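You operate a simulated robot arm through the tools that you are given. There is no shell and no other tool. Be economical: measure what you need, move in short steps, check, and stop when the job is done.

Carry out the task below with a simulated robot arm. There is one attempt and no reset: what you move stays moved.

TASK
Put one of the valve motors from the top of the sample bench on top of the white film roll there.

It is judged by the outcome, as a careful person would: the job done as asked, and still so three seconds after it is handed in. It fails if anything else is knocked over, pushed out of place, dropped, spilled or broken.

THE ROBOT
A 7-joint arm with a two-finger parallel gripper, fixed in place. Base frame: the origin is at the foot of the arm, x ahead of it, y to its left, z up; the work surface is at about z = 0. Lengths are in mm, angles in rad, forces in N, time in s.
With the tool pointing down near the work surface it reaches from about 240 to 620 mm from the base axis. Its first joint turns from -1.152 to 1.152 rad. Payload 2.6 kg.
Tool frame: the origin (TCP) lies between the finger pads and is the grasp point; the fingertips stand 30 mm ahead of it; z points along the fingers, y is the line along which they close. The gripper opens to 94 mm. The fingers are 28 mm wide and 10 mm thick; the gripper's body (50 by 96 mm) begins 55 mm behind the TCP.
Orientation is that of the tool frame in the base frame, as a unit quaternion [w, x, y, z]. With the fingers straight down and closing along the base's y, the tool's x points along the base's -x, its y along +y and its z along -z.

THE INTERFACE
- The arm moves only by the tool jog_arm. Its argument "steps" is text: rows parted by semicolons, each of 5 numbers parted by spaces: the finger opening in mm, from 0 to 94, then the shift along the tool's x, y, z in mm, then the turn about the tool's z in rad. In form: gripper dx dy dz spin; .... A call has 1 to 10 rows; each row shifts and turns the commanded pose from where the row before left it, along the tool's axes as they then stand. A row lasts 0.2 s, in which the tool goes at most 50 mm and 0.15 rad; a call with a longer step from one row to the next is refused whole, and so is a gripper value outside its range. A pose out of reach is approached as far as the arm can. The call stops where the force on the tool passes 40 N (or 10 N more than at its start, if that is more) or the arm is blocked; 0.2 s more then pass. The fingers move at their own pace (about 72 mm/s each) and stop on an object; they squeeze with about 35 N. The grip force told is the motor's: it shows also when the fingers shut on nothing. Time passes only in rows, and 0.2 s behind the last, so rows that do not move let the fingers close. It gives the time, the measured TCP pose, the force on the tool (base axes), the opening and the grip force at its end, in the units of the frame above (readings bear some noise), and new pictures: "show" is both (left out), scene, wrist or none.
- Cameras (640 x 400 px; columns grow to the right, rows downward): "scene" is fixed at [48.9, 445.1, 556.8]; the picture's right is [-0.70, -0.71, 0.00], its down [-0.43, 0.43, -0.79] and it looks along [0.56, -0.56, -0.61] (base axes); focal length 280 px, centre (320, 200). "wrist" rides on the gripper at [-37, 0, -58] in the tool frame; the picture's right is [0.00, -1.00, 0.00], its down [0.97, 0.00, -0.24] and it looks along [0.24, 0.00, 0.97] (tool axes); focal length 218 px, centre (320, 200).
- point_at(camera, pixels): for up to 12 pixels [column, row] of the newest picture of that camera ("zoom" is the newest enlarged one), the place [x, y, z] in the base frame of the surface seen there, good to about 2 mm, but the place of the scene camera against the robot may be out by one fixed shift of up to 12 mm in any direction. No time passes.
- zoom(camera, box): a new picture of the part [left, top, right, bottom] of that camera's present view, enlarged. No time passes.
- hand_in(): hands the job in; it is judged then, once.

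Work in short steps. Measure before you move; look again where a grasp or a placing could have gone wrong, and mend it. You have 60 turns and 120 pictures in all, the two below and enlarged ones among them. Open the gripper and draw the arm clear of the work before you hand the job in, unless the task says otherwise; then end with one line.

The tools are called after "Emit:" by a JSON object that holds its "method" and its "body". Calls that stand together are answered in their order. jog_arm: Moves the arm, as the interface text tells. Its arguments: {"type":"object","properties":{"steps":{"type":"string"},"show":{"type":"string","enum":["both","scene","wrist","none"]}},"required":["steps"]} The other tools are called the same way: point_at (camera, pixels) gives the place of the surface under pixels of a picture; zoom (camera, box) takes an enlarged picture of a part of a camera's view; hand_in () hands the job in.

At the start:

```text
time: 0.0
tcp_pos: [338.4, 125.6, 385.9]
ee_rot: [0.0, 0.0, 1.0, -0.001]
wrist_force: [0.2, -0.6, -0.4]
finger_gap: 94.1
grasp_force: 0.1
```

scene: 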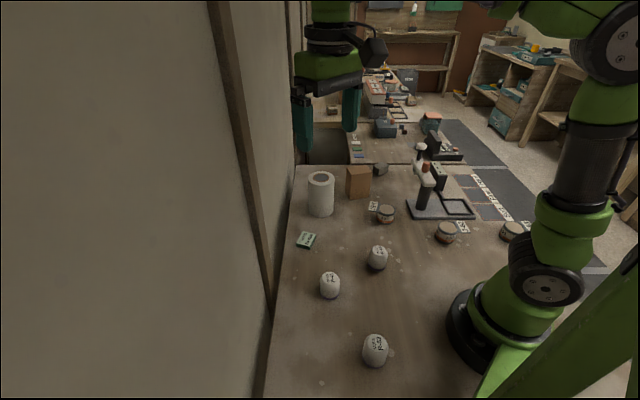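
wrist: 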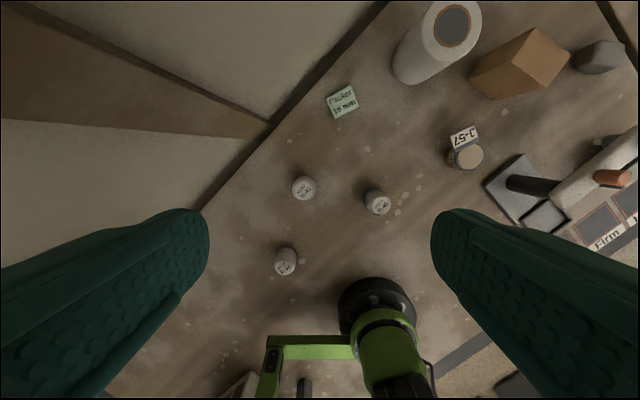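

The pictures show three small grey-white pieces (scene 377,258; 330,285; 375,350), tins, and the white roll at (320,193). I zoom in to tell which are valve motors.

Emit:
{"method": "zoom", "body": {"camera": "scene", "box": [280, 220, 440, 380]}}

Emit:
{"method": "zoom", "body": {"camera": "scene", "box": [290, 150, 530, 250]}}

Emit:
{"method": "point_at", "body": {"camera": "scene", "pixels": [[330, 277], [377, 249], [375, 340], [321, 178], [310, 178], [333, 178], [321, 173], [321, 186], [320, 212], [386, 208], [447, 227], [345, 265]]}}

Emit:
{"method": "point_at", "body": {"camera": "wrist", "pixels": [[453, 25], [435, 15], [474, 15], [450, 3], [304, 188], [377, 201], [286, 260], [420, 70]]}}

```text
2.50 times, centred on (360, 300) of scene
```

zoom: 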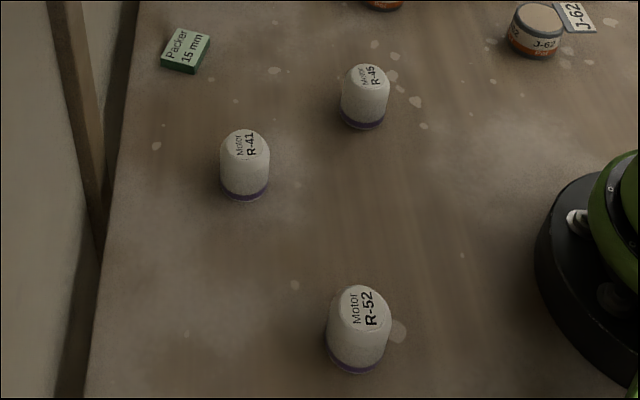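

```text
2.67 times, centred on (410, 200) of scene
```

zoom: 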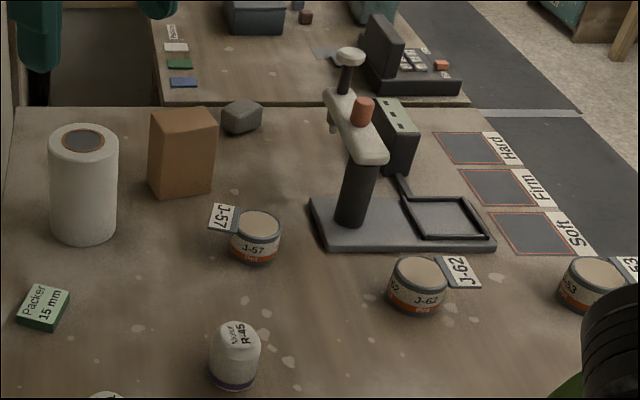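

```text
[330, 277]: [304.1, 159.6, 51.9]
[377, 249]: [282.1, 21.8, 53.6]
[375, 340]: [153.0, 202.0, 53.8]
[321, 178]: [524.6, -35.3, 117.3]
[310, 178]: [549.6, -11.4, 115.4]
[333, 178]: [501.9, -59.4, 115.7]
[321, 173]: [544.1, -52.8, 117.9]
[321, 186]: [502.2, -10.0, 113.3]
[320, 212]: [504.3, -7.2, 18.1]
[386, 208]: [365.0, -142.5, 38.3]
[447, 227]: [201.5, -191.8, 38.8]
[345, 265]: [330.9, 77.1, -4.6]
```

```text
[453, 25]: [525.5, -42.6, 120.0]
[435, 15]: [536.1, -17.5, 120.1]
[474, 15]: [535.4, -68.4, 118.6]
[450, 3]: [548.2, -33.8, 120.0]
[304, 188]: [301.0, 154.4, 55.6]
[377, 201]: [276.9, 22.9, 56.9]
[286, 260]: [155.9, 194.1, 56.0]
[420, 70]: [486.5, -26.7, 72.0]
```

The motors are the white pieces R-41, R-45 and R-52, and the roll stands at about (527,-42), top z 120. I go above R-41 at (301,154) for a closer look.

Emit:
{"method": "jog_arm", "body": {"steps": "94 10 8 40 0; 94 10 8 40 0; 94 10 8 40 0; 94 7 5 40 0; 94 0 0 20 0; 94 0 0 0 0"}}

```text
time: 1.4
tcp_pos: [300.8, 154.2, 203.6]
ee_rot: [0.0, 0.0, 1.0, -0.001]
wrist_force: [-0.6, 0.5, 0.0]
finger_gap: 94.1
grasp_force: 0.1
```

scene: 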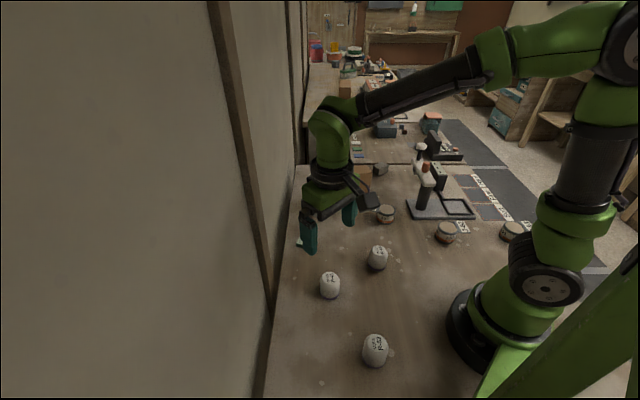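
wrist: 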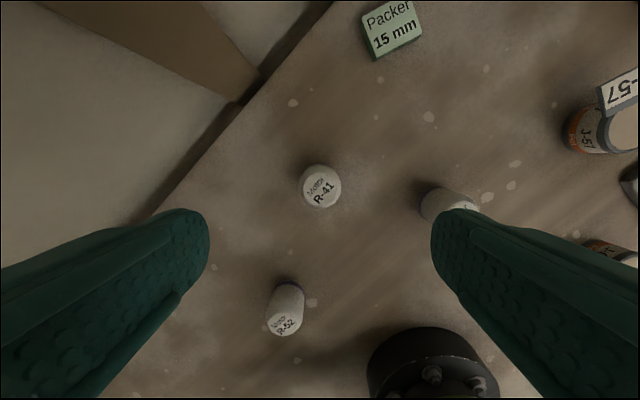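

Emit:
{"method": "zoom", "body": {"camera": "wrist", "box": [280, 150, 360, 220]}}

Emit:
{"method": "point_at", "body": {"camera": "wrist", "pixels": [[320, 185], [304, 187], [338, 187], [320, 170], [320, 203], [320, 207], [310, 187], [332, 187]]}}

```text
5.71 times, centred on (320, 185) of wrist
```

zoom: 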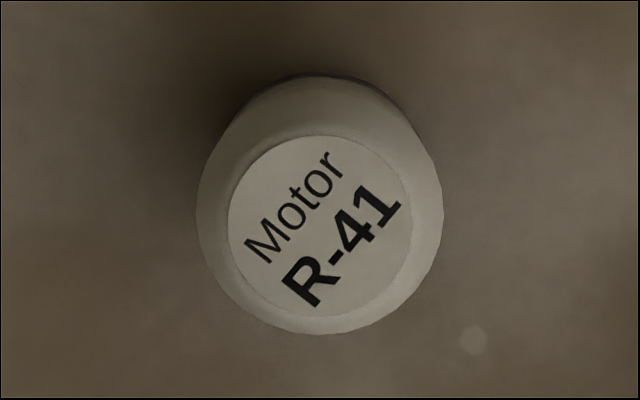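

```text
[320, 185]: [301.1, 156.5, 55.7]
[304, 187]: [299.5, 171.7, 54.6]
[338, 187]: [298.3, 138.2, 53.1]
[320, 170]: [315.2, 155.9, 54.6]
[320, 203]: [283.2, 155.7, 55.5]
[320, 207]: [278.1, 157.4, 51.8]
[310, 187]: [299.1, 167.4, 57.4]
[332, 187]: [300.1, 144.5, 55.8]
```

R-41 is about 40 mm across with its centre near (297,155), top z 56. I descend to TCP z≈40 and close.

Emit:
{"method": "jog_arm", "body": {"steps": "94 4 1 35 0; 94 0 0 40 0; 94 0 0 40 0; 94 0 0 30 0; 94 0 0 18 0; 94 0 0 0 0"}}

```text
time: 2.8
tcp_pos: [297.9, 156.1, 41.4]
ee_rot: [0.001, 0.0, 1.0, 0.0]
wrist_force: [0.0, -0.1, 0.1]
finger_gap: 94.1
grasp_force: 0.0
```

scene: 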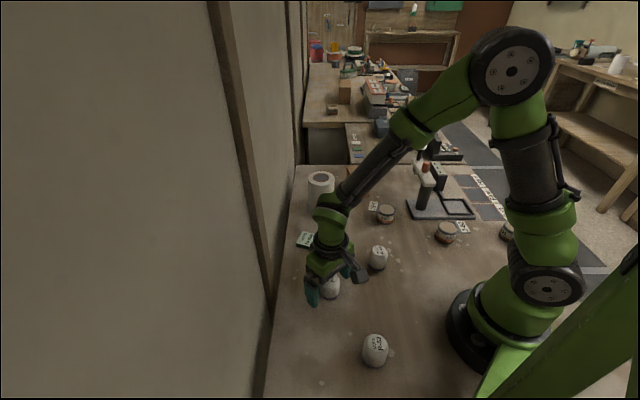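
wrist: 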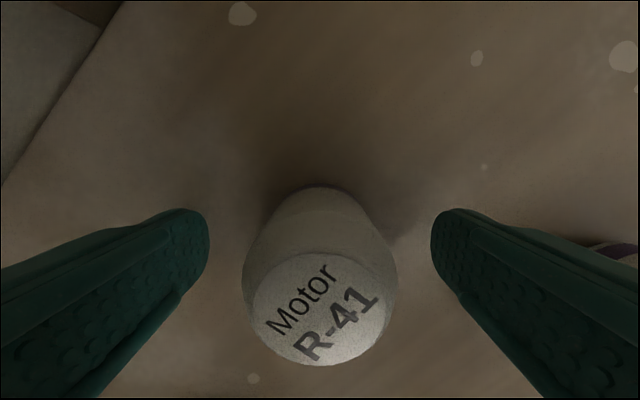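

The motor lies between the fingers; I check its centre before closing.

Emit:
{"method": "point_at", "body": {"camera": "wrist", "pixels": [[318, 258], [318, 308], [318, 355], [258, 308], [380, 308], [318, 215]]}}

Emit:
{"method": "jog_arm", "body": {"steps": "60 0 0 0 0; 60 0 0 0 0; 45 0 0 0 0; 45 0 0 0 0", "show": "wrist"}}

```text
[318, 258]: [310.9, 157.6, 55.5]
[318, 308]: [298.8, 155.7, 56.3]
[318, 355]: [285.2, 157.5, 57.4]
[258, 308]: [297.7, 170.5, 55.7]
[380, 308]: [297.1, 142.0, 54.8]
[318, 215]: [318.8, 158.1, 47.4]
```

```text
time: 3.8
tcp_pos: [297.5, 155.6, 41.3]
ee_rot: [0.0, 0.0, 1.0, 0.0]
wrist_force: [-0.8, -0.1, 0.7]
finger_gap: 44.9
grasp_force: 0.1
```

wrist: 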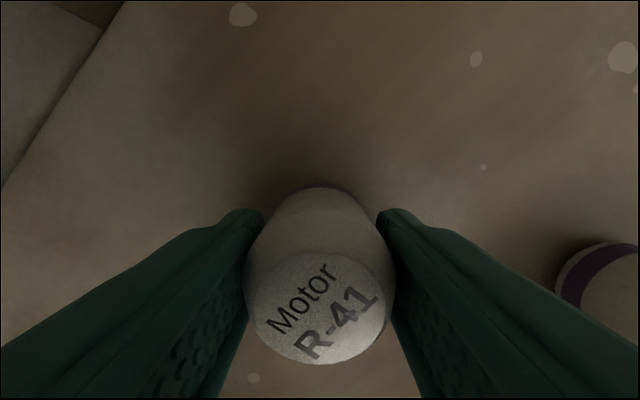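

Motor centred within 1 mm. I close and lift slightly.

Emit:
{"method": "jog_arm", "body": {"steps": "20 0 0 0 0; 20 0 0 0 0; 20 0 0 0 0; 20 0 0 -10 0; 20 0 0 -20 0; 20 0 0 0 0"}}

```text
time: 5.2
tcp_pos: [298.2, 156.5, 72.3]
ee_rot: [0.001, 0.0, 1.0, 0.001]
wrist_force: [-0.4, -0.2, 1.1]
finger_gap: 42.0
grasp_force: 35.1
```

scene: 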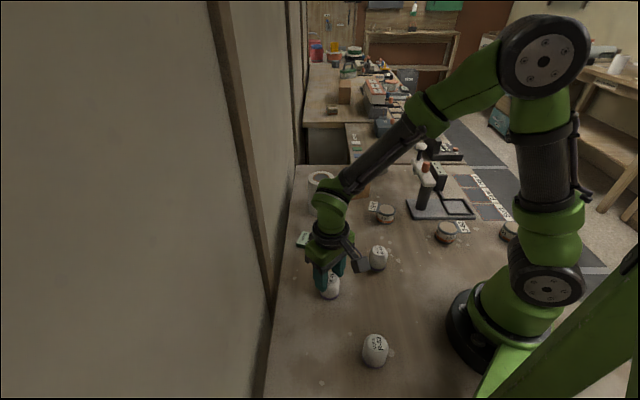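
wrist: 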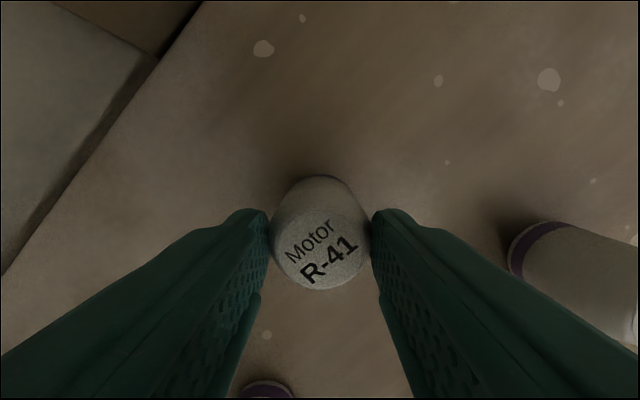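

The label's centre moved in the wrist picture from (318,310) to (322,250), so the motor may have slipped. I measure before going on.

Emit:
{"method": "point_at", "body": {"camera": "wrist", "pixels": [[322, 248], [322, 212], [322, 285], [280, 248], [362, 248], [322, 190], [320, 120]]}}

Emit:
{"method": "zoom", "body": {"camera": "scene", "box": [290, 230, 390, 310]}}

```text
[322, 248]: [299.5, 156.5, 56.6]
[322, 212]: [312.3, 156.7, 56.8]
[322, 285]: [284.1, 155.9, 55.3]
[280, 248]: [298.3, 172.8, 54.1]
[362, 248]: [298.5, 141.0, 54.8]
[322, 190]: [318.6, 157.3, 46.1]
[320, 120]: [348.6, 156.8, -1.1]
```

```text
5.00 times, centred on (340, 270) of scene
```

zoom: 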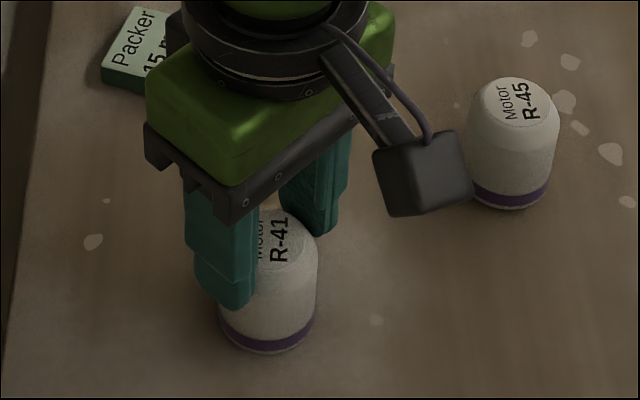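

The motor stayed on the bench, so the fingers slid up it. I open, go back down a little lower and close, reading the gap and force without lifting.

Emit:
{"method": "jog_arm", "body": {"steps": "60 0 0 0 0; 60 0 0 0 0; 60 0 0 18 0; 60 0 0 17 0; 60 0 0 0 0; 20 0 0 0 0; 20 0 0 0 0; 20 0 0 0 0; 20 0 0 0 0", "show": "wrist"}}

```text
time: 7.2
tcp_pos: [298.6, 156.6, 36.3]
ee_rot: [0.0, 0.0, 1.0, 0.0]
wrist_force: [0.3, 0.0, 0.1]
finger_gap: 42.1
grasp_force: 35.0
```

wrist: 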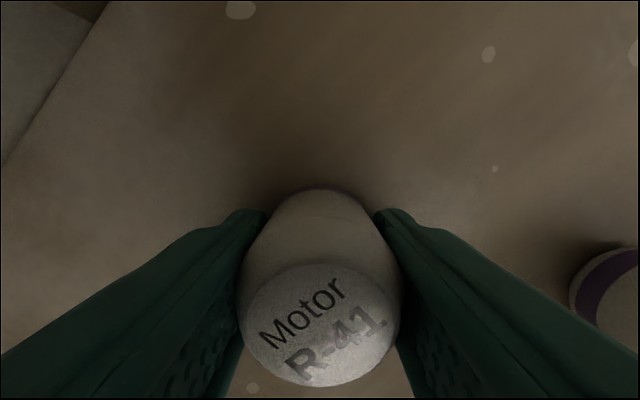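

Gap 42 and force 35: the sides are straight. I lift very slowly, 4 mm, and read the force.

Emit:
{"method": "jog_arm", "body": {"steps": "0 0 0 -1 0; 0 0 0 -1 0; 0 0 0 -1 0; 0 0 0 -1 0", "show": "wrist"}}

```text
time: 8.2
tcp_pos: [298.1, 156.6, 40.6]
ee_rot: [0.0, 0.0, 1.0, 0.0]
wrist_force: [0.0, -0.5, -1.5]
finger_gap: 42.2
grasp_force: 34.9
```

wrist: 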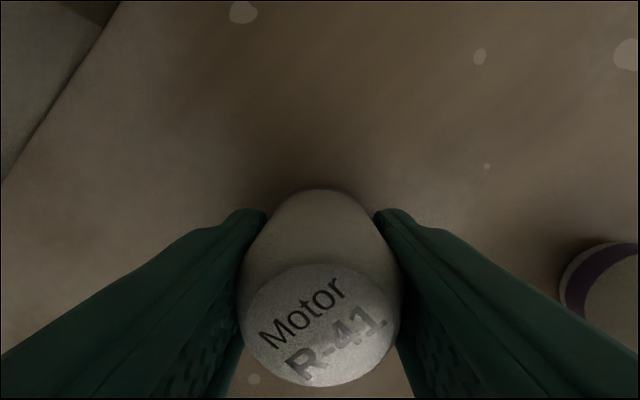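

The label is still in the same place relative to the fingers and the force reads -1.5 N, so the motor rose with them. I continue gently.

Emit:
{"method": "jog_arm", "body": {"steps": "0 0 0 -2 0; 0 0 0 -3 0; 0 0 0 -4 0; 0 0 0 -5 0; 0 0 0 -5 0; 0 0 0 -5 0; 0 0 0 -4 0; 0 0 0 -2 0"}}

```text
time: 10.0
tcp_pos: [296.9, 155.9, 70.2]
ee_rot: [-0.001, 0.0, 1.0, 0.0]
wrist_force: [-0.6, 0.4, -1.0]
finger_gap: 42.2
grasp_force: 35.0
```

scene: 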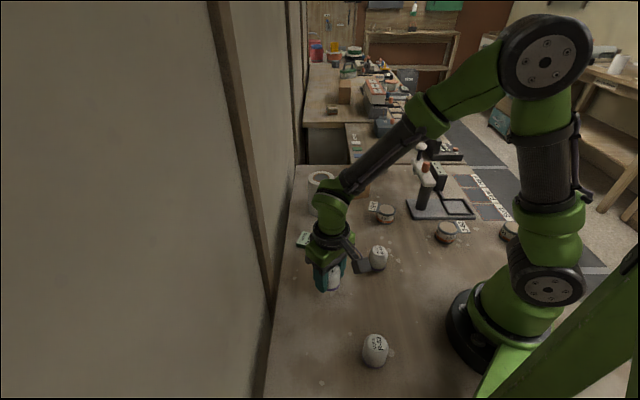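
wrist: 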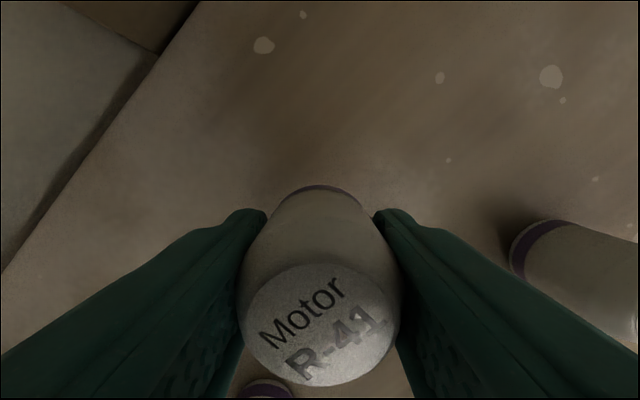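

It is held: the label is unchanged in the fingers and the bottom band is visible. I keep lifting smoothly, to well above the roll.

Emit:
{"method": "jog_arm", "body": {"steps": "0 0 0 -5 0; 0 0 0 -9 0; 0 0 0 -13 0; 0 0 0 -16 0; 0 0 0 -18 0; 0 0 0 -18 0; 0 0 0 -16 0; 0 0 0 -13 0; 0 0 0 -9 0; 0 0 0 -5 0"}}

```text
time: 12.2
tcp_pos: [297.4, 155.9, 194.5]
ee_rot: [0.0, 0.0, 1.0, 0.0]
wrist_force: [0.0, -0.8, -1.7]
finger_gap: 42.1
grasp_force: 35.1
```

scene: 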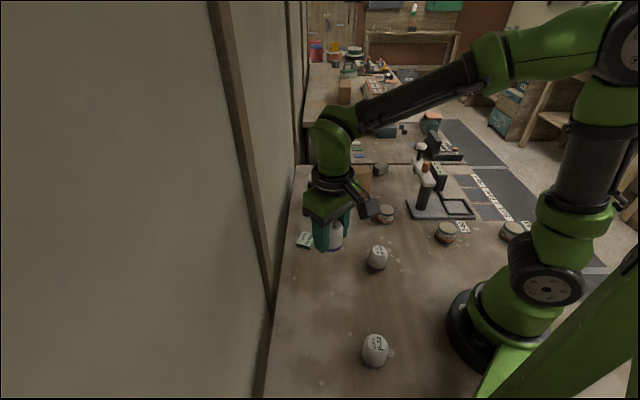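
wrist: 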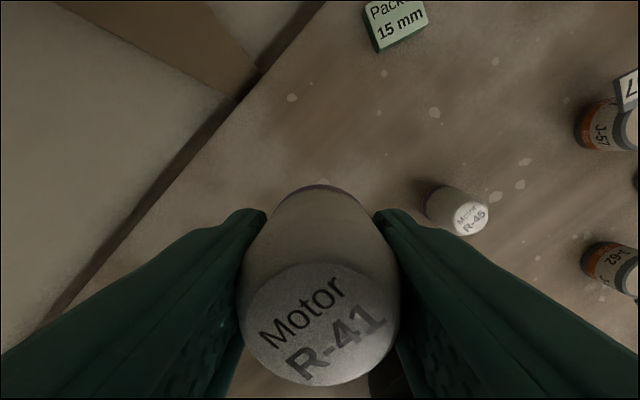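

Moving toward the roll, stopping about 60 mm short to measure it from the wrist camera.

Emit:
{"method": "jog_arm", "body": {"steps": "0 -6 -6 0 0; 0 -13 -13 0 0; 0 -20 -20 0 0; 0 -24 -24 0 0; 0 -25 -25 0 0; 0 -25 -25 0 0; 0 -24 -24 0 0; 0 -20 -20 0 0; 0 -11 -12 0 0; 0 -5 -6 0 0"}}

```text
time: 14.4
tcp_pos: [469.5, -19.8, 192.8]
ee_rot: [-0.001, 0.0, 1.0, 0.0]
wrist_force: [-0.8, -0.7, -0.4]
finger_gap: 42.0
grasp_force: 35.3
```

scene: 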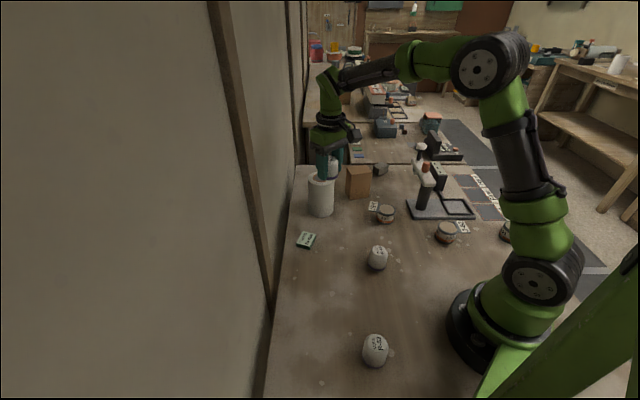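
wrist: 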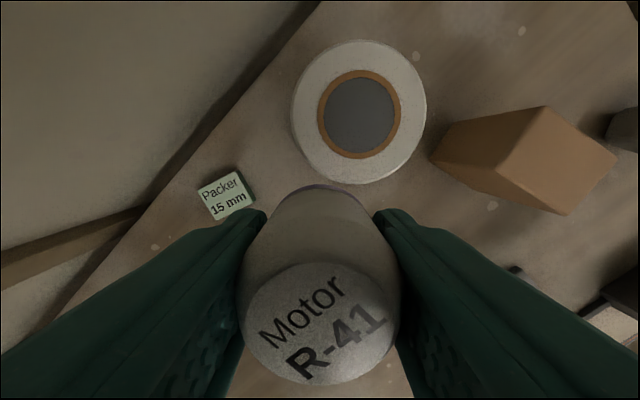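

Emit:
{"method": "point_at", "body": {"camera": "wrist", "pixels": [[360, 114], [319, 114], [400, 114], [360, 71], [360, 157], [300, 114], [420, 114], [360, 45], [360, 175], [510, 130], [545, 110], [590, 165]]}}

```text
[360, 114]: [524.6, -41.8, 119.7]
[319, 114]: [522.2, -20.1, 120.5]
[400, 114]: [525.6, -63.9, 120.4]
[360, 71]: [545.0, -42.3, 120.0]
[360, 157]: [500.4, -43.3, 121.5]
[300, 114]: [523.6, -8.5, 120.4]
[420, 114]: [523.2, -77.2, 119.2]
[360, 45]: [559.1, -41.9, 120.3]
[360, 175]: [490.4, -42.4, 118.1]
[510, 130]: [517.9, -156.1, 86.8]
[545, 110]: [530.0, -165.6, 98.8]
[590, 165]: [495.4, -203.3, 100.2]
```

The roll's top centre is (524,-42.5) at z 120, and contact is expected at TCP z≈156. I go above it and lower to about z 165.

Emit:
{"method": "jog_arm", "body": {"steps": "0 -8 -3 0 0; 0 -14 -6 0 0; 0 -16 -6 0 0; 0 -11 -5 0 0; 0 -5 -2.5 0 0; 0 0 0 4 0; 0 0 0 8 0; 0 0 0 8 0; 0 0 0 5 0; 0 0 0 2 0"}}

```text
time: 16.6
tcp_pos: [523.5, -42.5, 164.9]
ee_rot: [0.0, -0.001, 1.0, 0.0]
wrist_force: [0.5, 0.6, -0.2]
finger_gap: 41.8
grasp_force: 34.8
```

scene: 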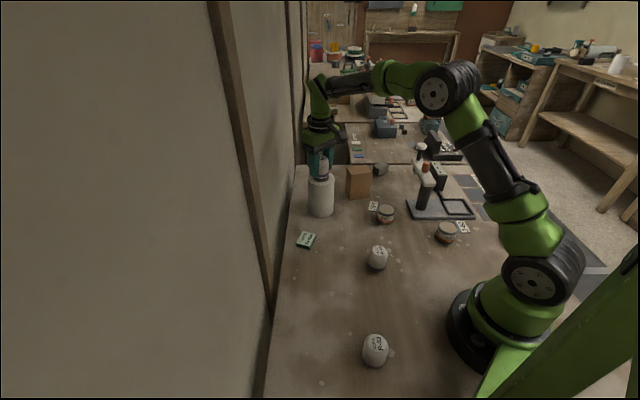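
wrist: 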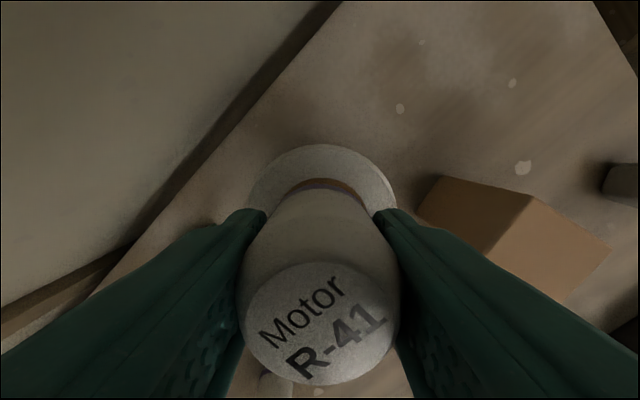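

The motor is centred above the roll. I lower it slowly until it nearly touches.

Emit:
{"method": "jog_arm", "body": {"steps": "0 0 0 2 0; 0 0 0 2 0; 0 0 0 2 0; 0 0 0 1 0; 0 0 0 1 0; 0 0 0 0 0", "show": "scene"}}

Emit:
{"method": "zoom", "body": {"camera": "scene", "box": [290, 130, 370, 220]}}

```text
time: 18.0
tcp_pos: [523.8, -41.1, 158.2]
ee_rot: [0.0, 0.0, 1.0, 0.0]
wrist_force: [0.7, -0.2, -0.3]
finger_gap: 42.0
grasp_force: 34.9
```

scene: 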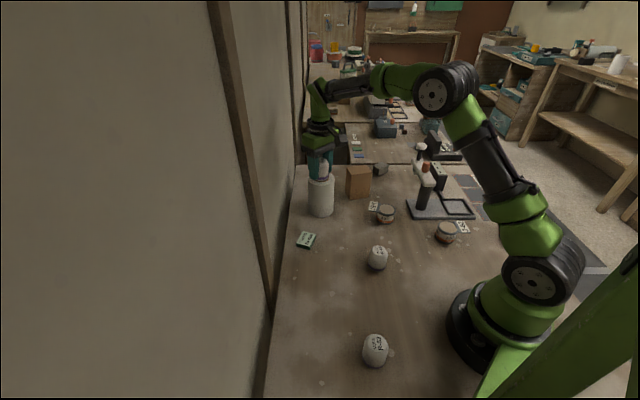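

```text
4.44 times, centred on (330, 175) of scene
```

zoom: 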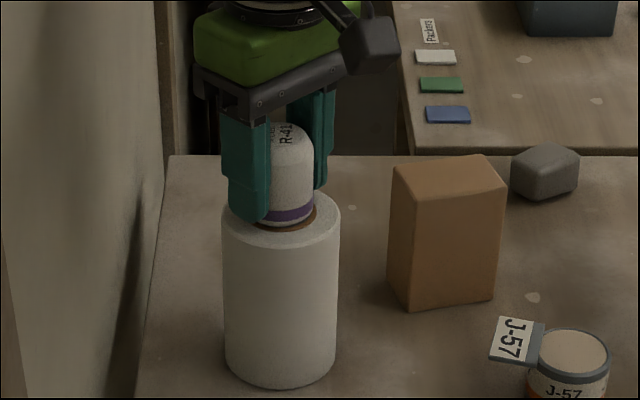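

Almost touching, with no contact force yet. I lower by half-millimetres to feel for contact.

Emit:
{"method": "jog_arm", "body": {"steps": "0 0 0 0.5 0; 0 0 0 0.5 0; 0 0 0 0.5 0; 0 0 0 0 0", "show": "none"}}

```text
time: 19.0
tcp_pos: [524.7, -41.2, 155.0]
ee_rot: [0.0, 0.0, 1.0, 0.0]
wrist_force: [0.8, 0.4, -0.1]
finger_gap: 42.2
grasp_force: 34.9
```

Emit:
{"method": "jog_arm", "body": {"steps": "0 0 0 0.5 0; 0 0 0 0 0; 0 0 0 0 0", "show": "wrist"}}

Emit:
{"method": "zoom", "body": {"camera": "scene", "box": [300, 145, 350, 205]}}

```text
time: 19.8
tcp_pos: [524.0, -40.8, 156.5]
ee_rot: [0.001, 0.0, 1.0, 0.0]
wrist_force: [-3.4, 1.3, 8.3]
finger_gap: 42.2
grasp_force: 35.6
```

wrist: 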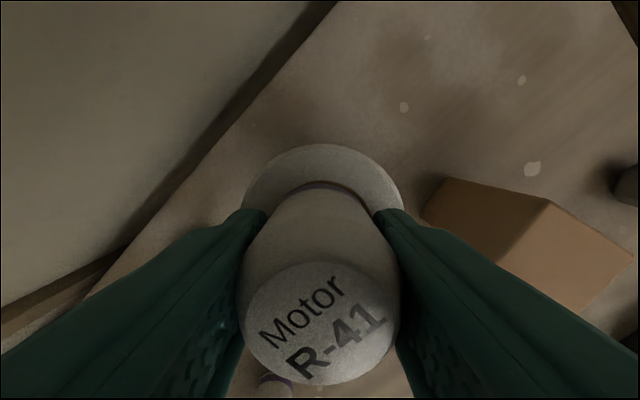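

```text
6.67 times, centred on (325, 175) of scene
```

zoom: 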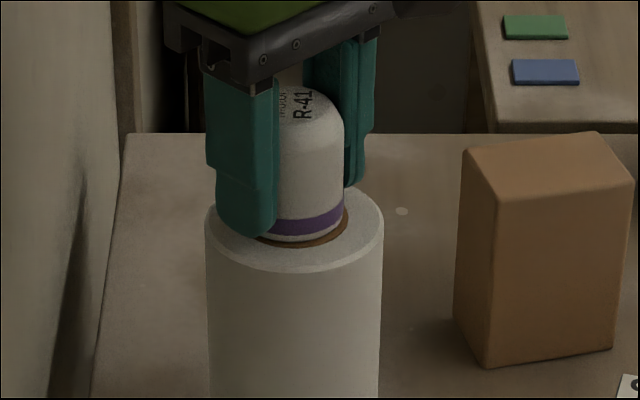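

Contact: 8 N upward. I ease by 0.3 mm and open the fingers gradually.

Emit:
{"method": "jog_arm", "body": {"steps": "20 0 0 -0.3 0; 44 0 0 0 0; 46 0 0 0 0; 50 0 0 0 0; 58 0 0 0 0; 70 0 0 0 0; 70 0 0 0 0"}}

```text
time: 21.4
tcp_pos: [524.2, -41.5, 157.0]
ee_rot: [0.0, -0.001, 1.0, 0.0]
wrist_force: [-1.0, -0.4, 0.6]
finger_gap: 69.7
grasp_force: 0.0
```

scene: 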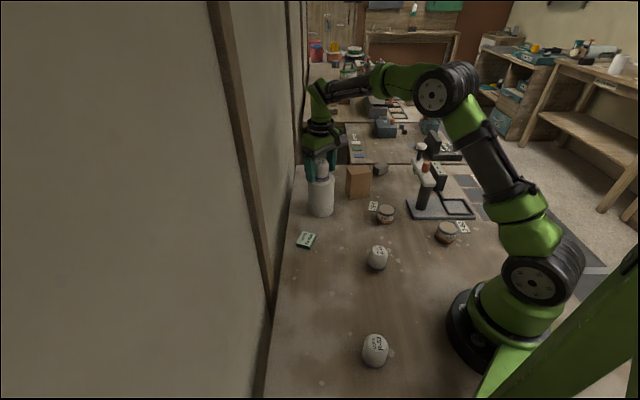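
wrist: 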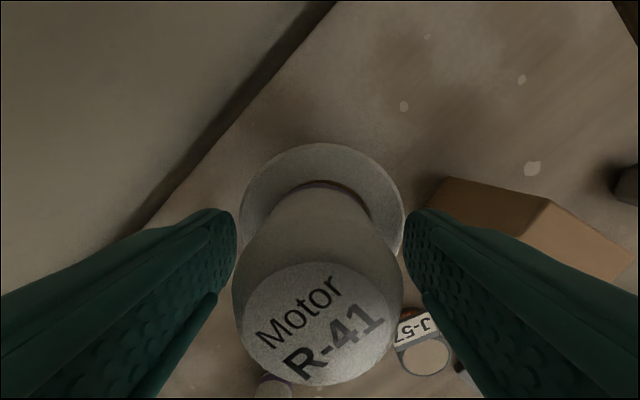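

Released and standing. I raise straight up, then draw back.

Emit:
{"method": "jog_arm", "body": {"steps": "70 0 0 -8 0; 70 0 0 -15 0; 70 0 0 -20 0; 70 0 0 -25 0; 70 0 0 -25 0; 70 0 0 -15 0; 70 30 20 0 0; 70 40 20 0 0; 70 40 20 0 0; 70 20 0 0 0"}}

Emit:
{"method": "zoom", "body": {"camera": "scene", "box": [290, 130, 370, 220]}}

```text
time: 23.6
tcp_pos: [393.0, 20.1, 264.9]
ee_rot: [0.0, 0.0, 1.0, 0.0]
wrist_force: [0.1, 0.5, 0.6]
finger_gap: 70.0
grasp_force: 0.1
```

scene: 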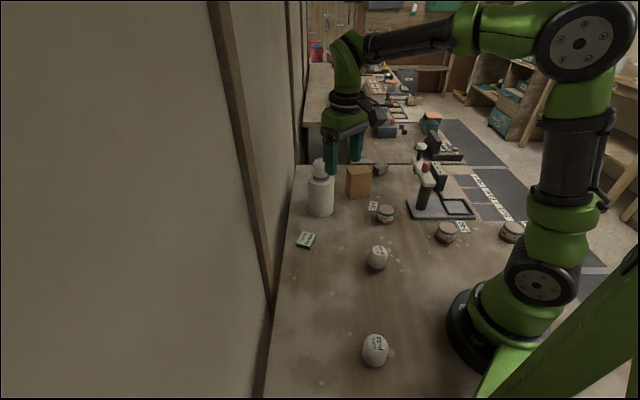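
wrist: 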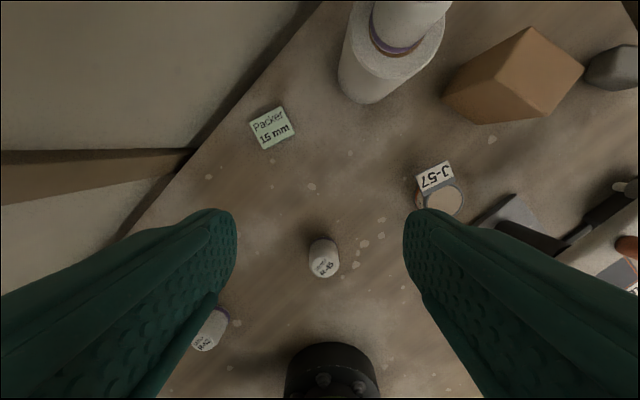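

```text
4.44 times, centred on (330, 175) of scene
```

zoom: 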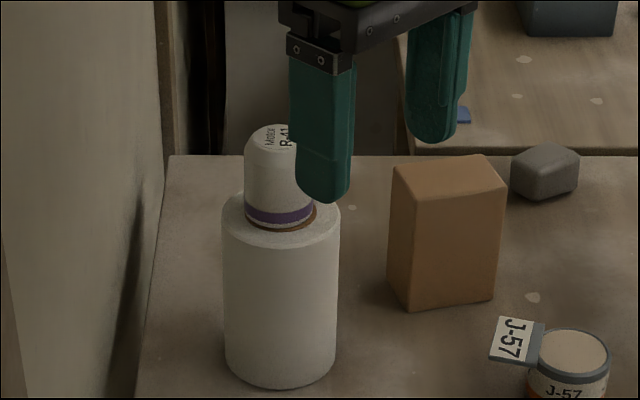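

The motor stands upright on the roll, nothing else has moved, and the arm is clear. I hand in.

Emit:
{"method": "hand_in", "body": {}}

```text
The job is handed in.
```

Valve motor R-41 is standing upright, centred on top of the white film roll; nothing else looks moved in the last pictures, the gripper is open and the arm is clear.
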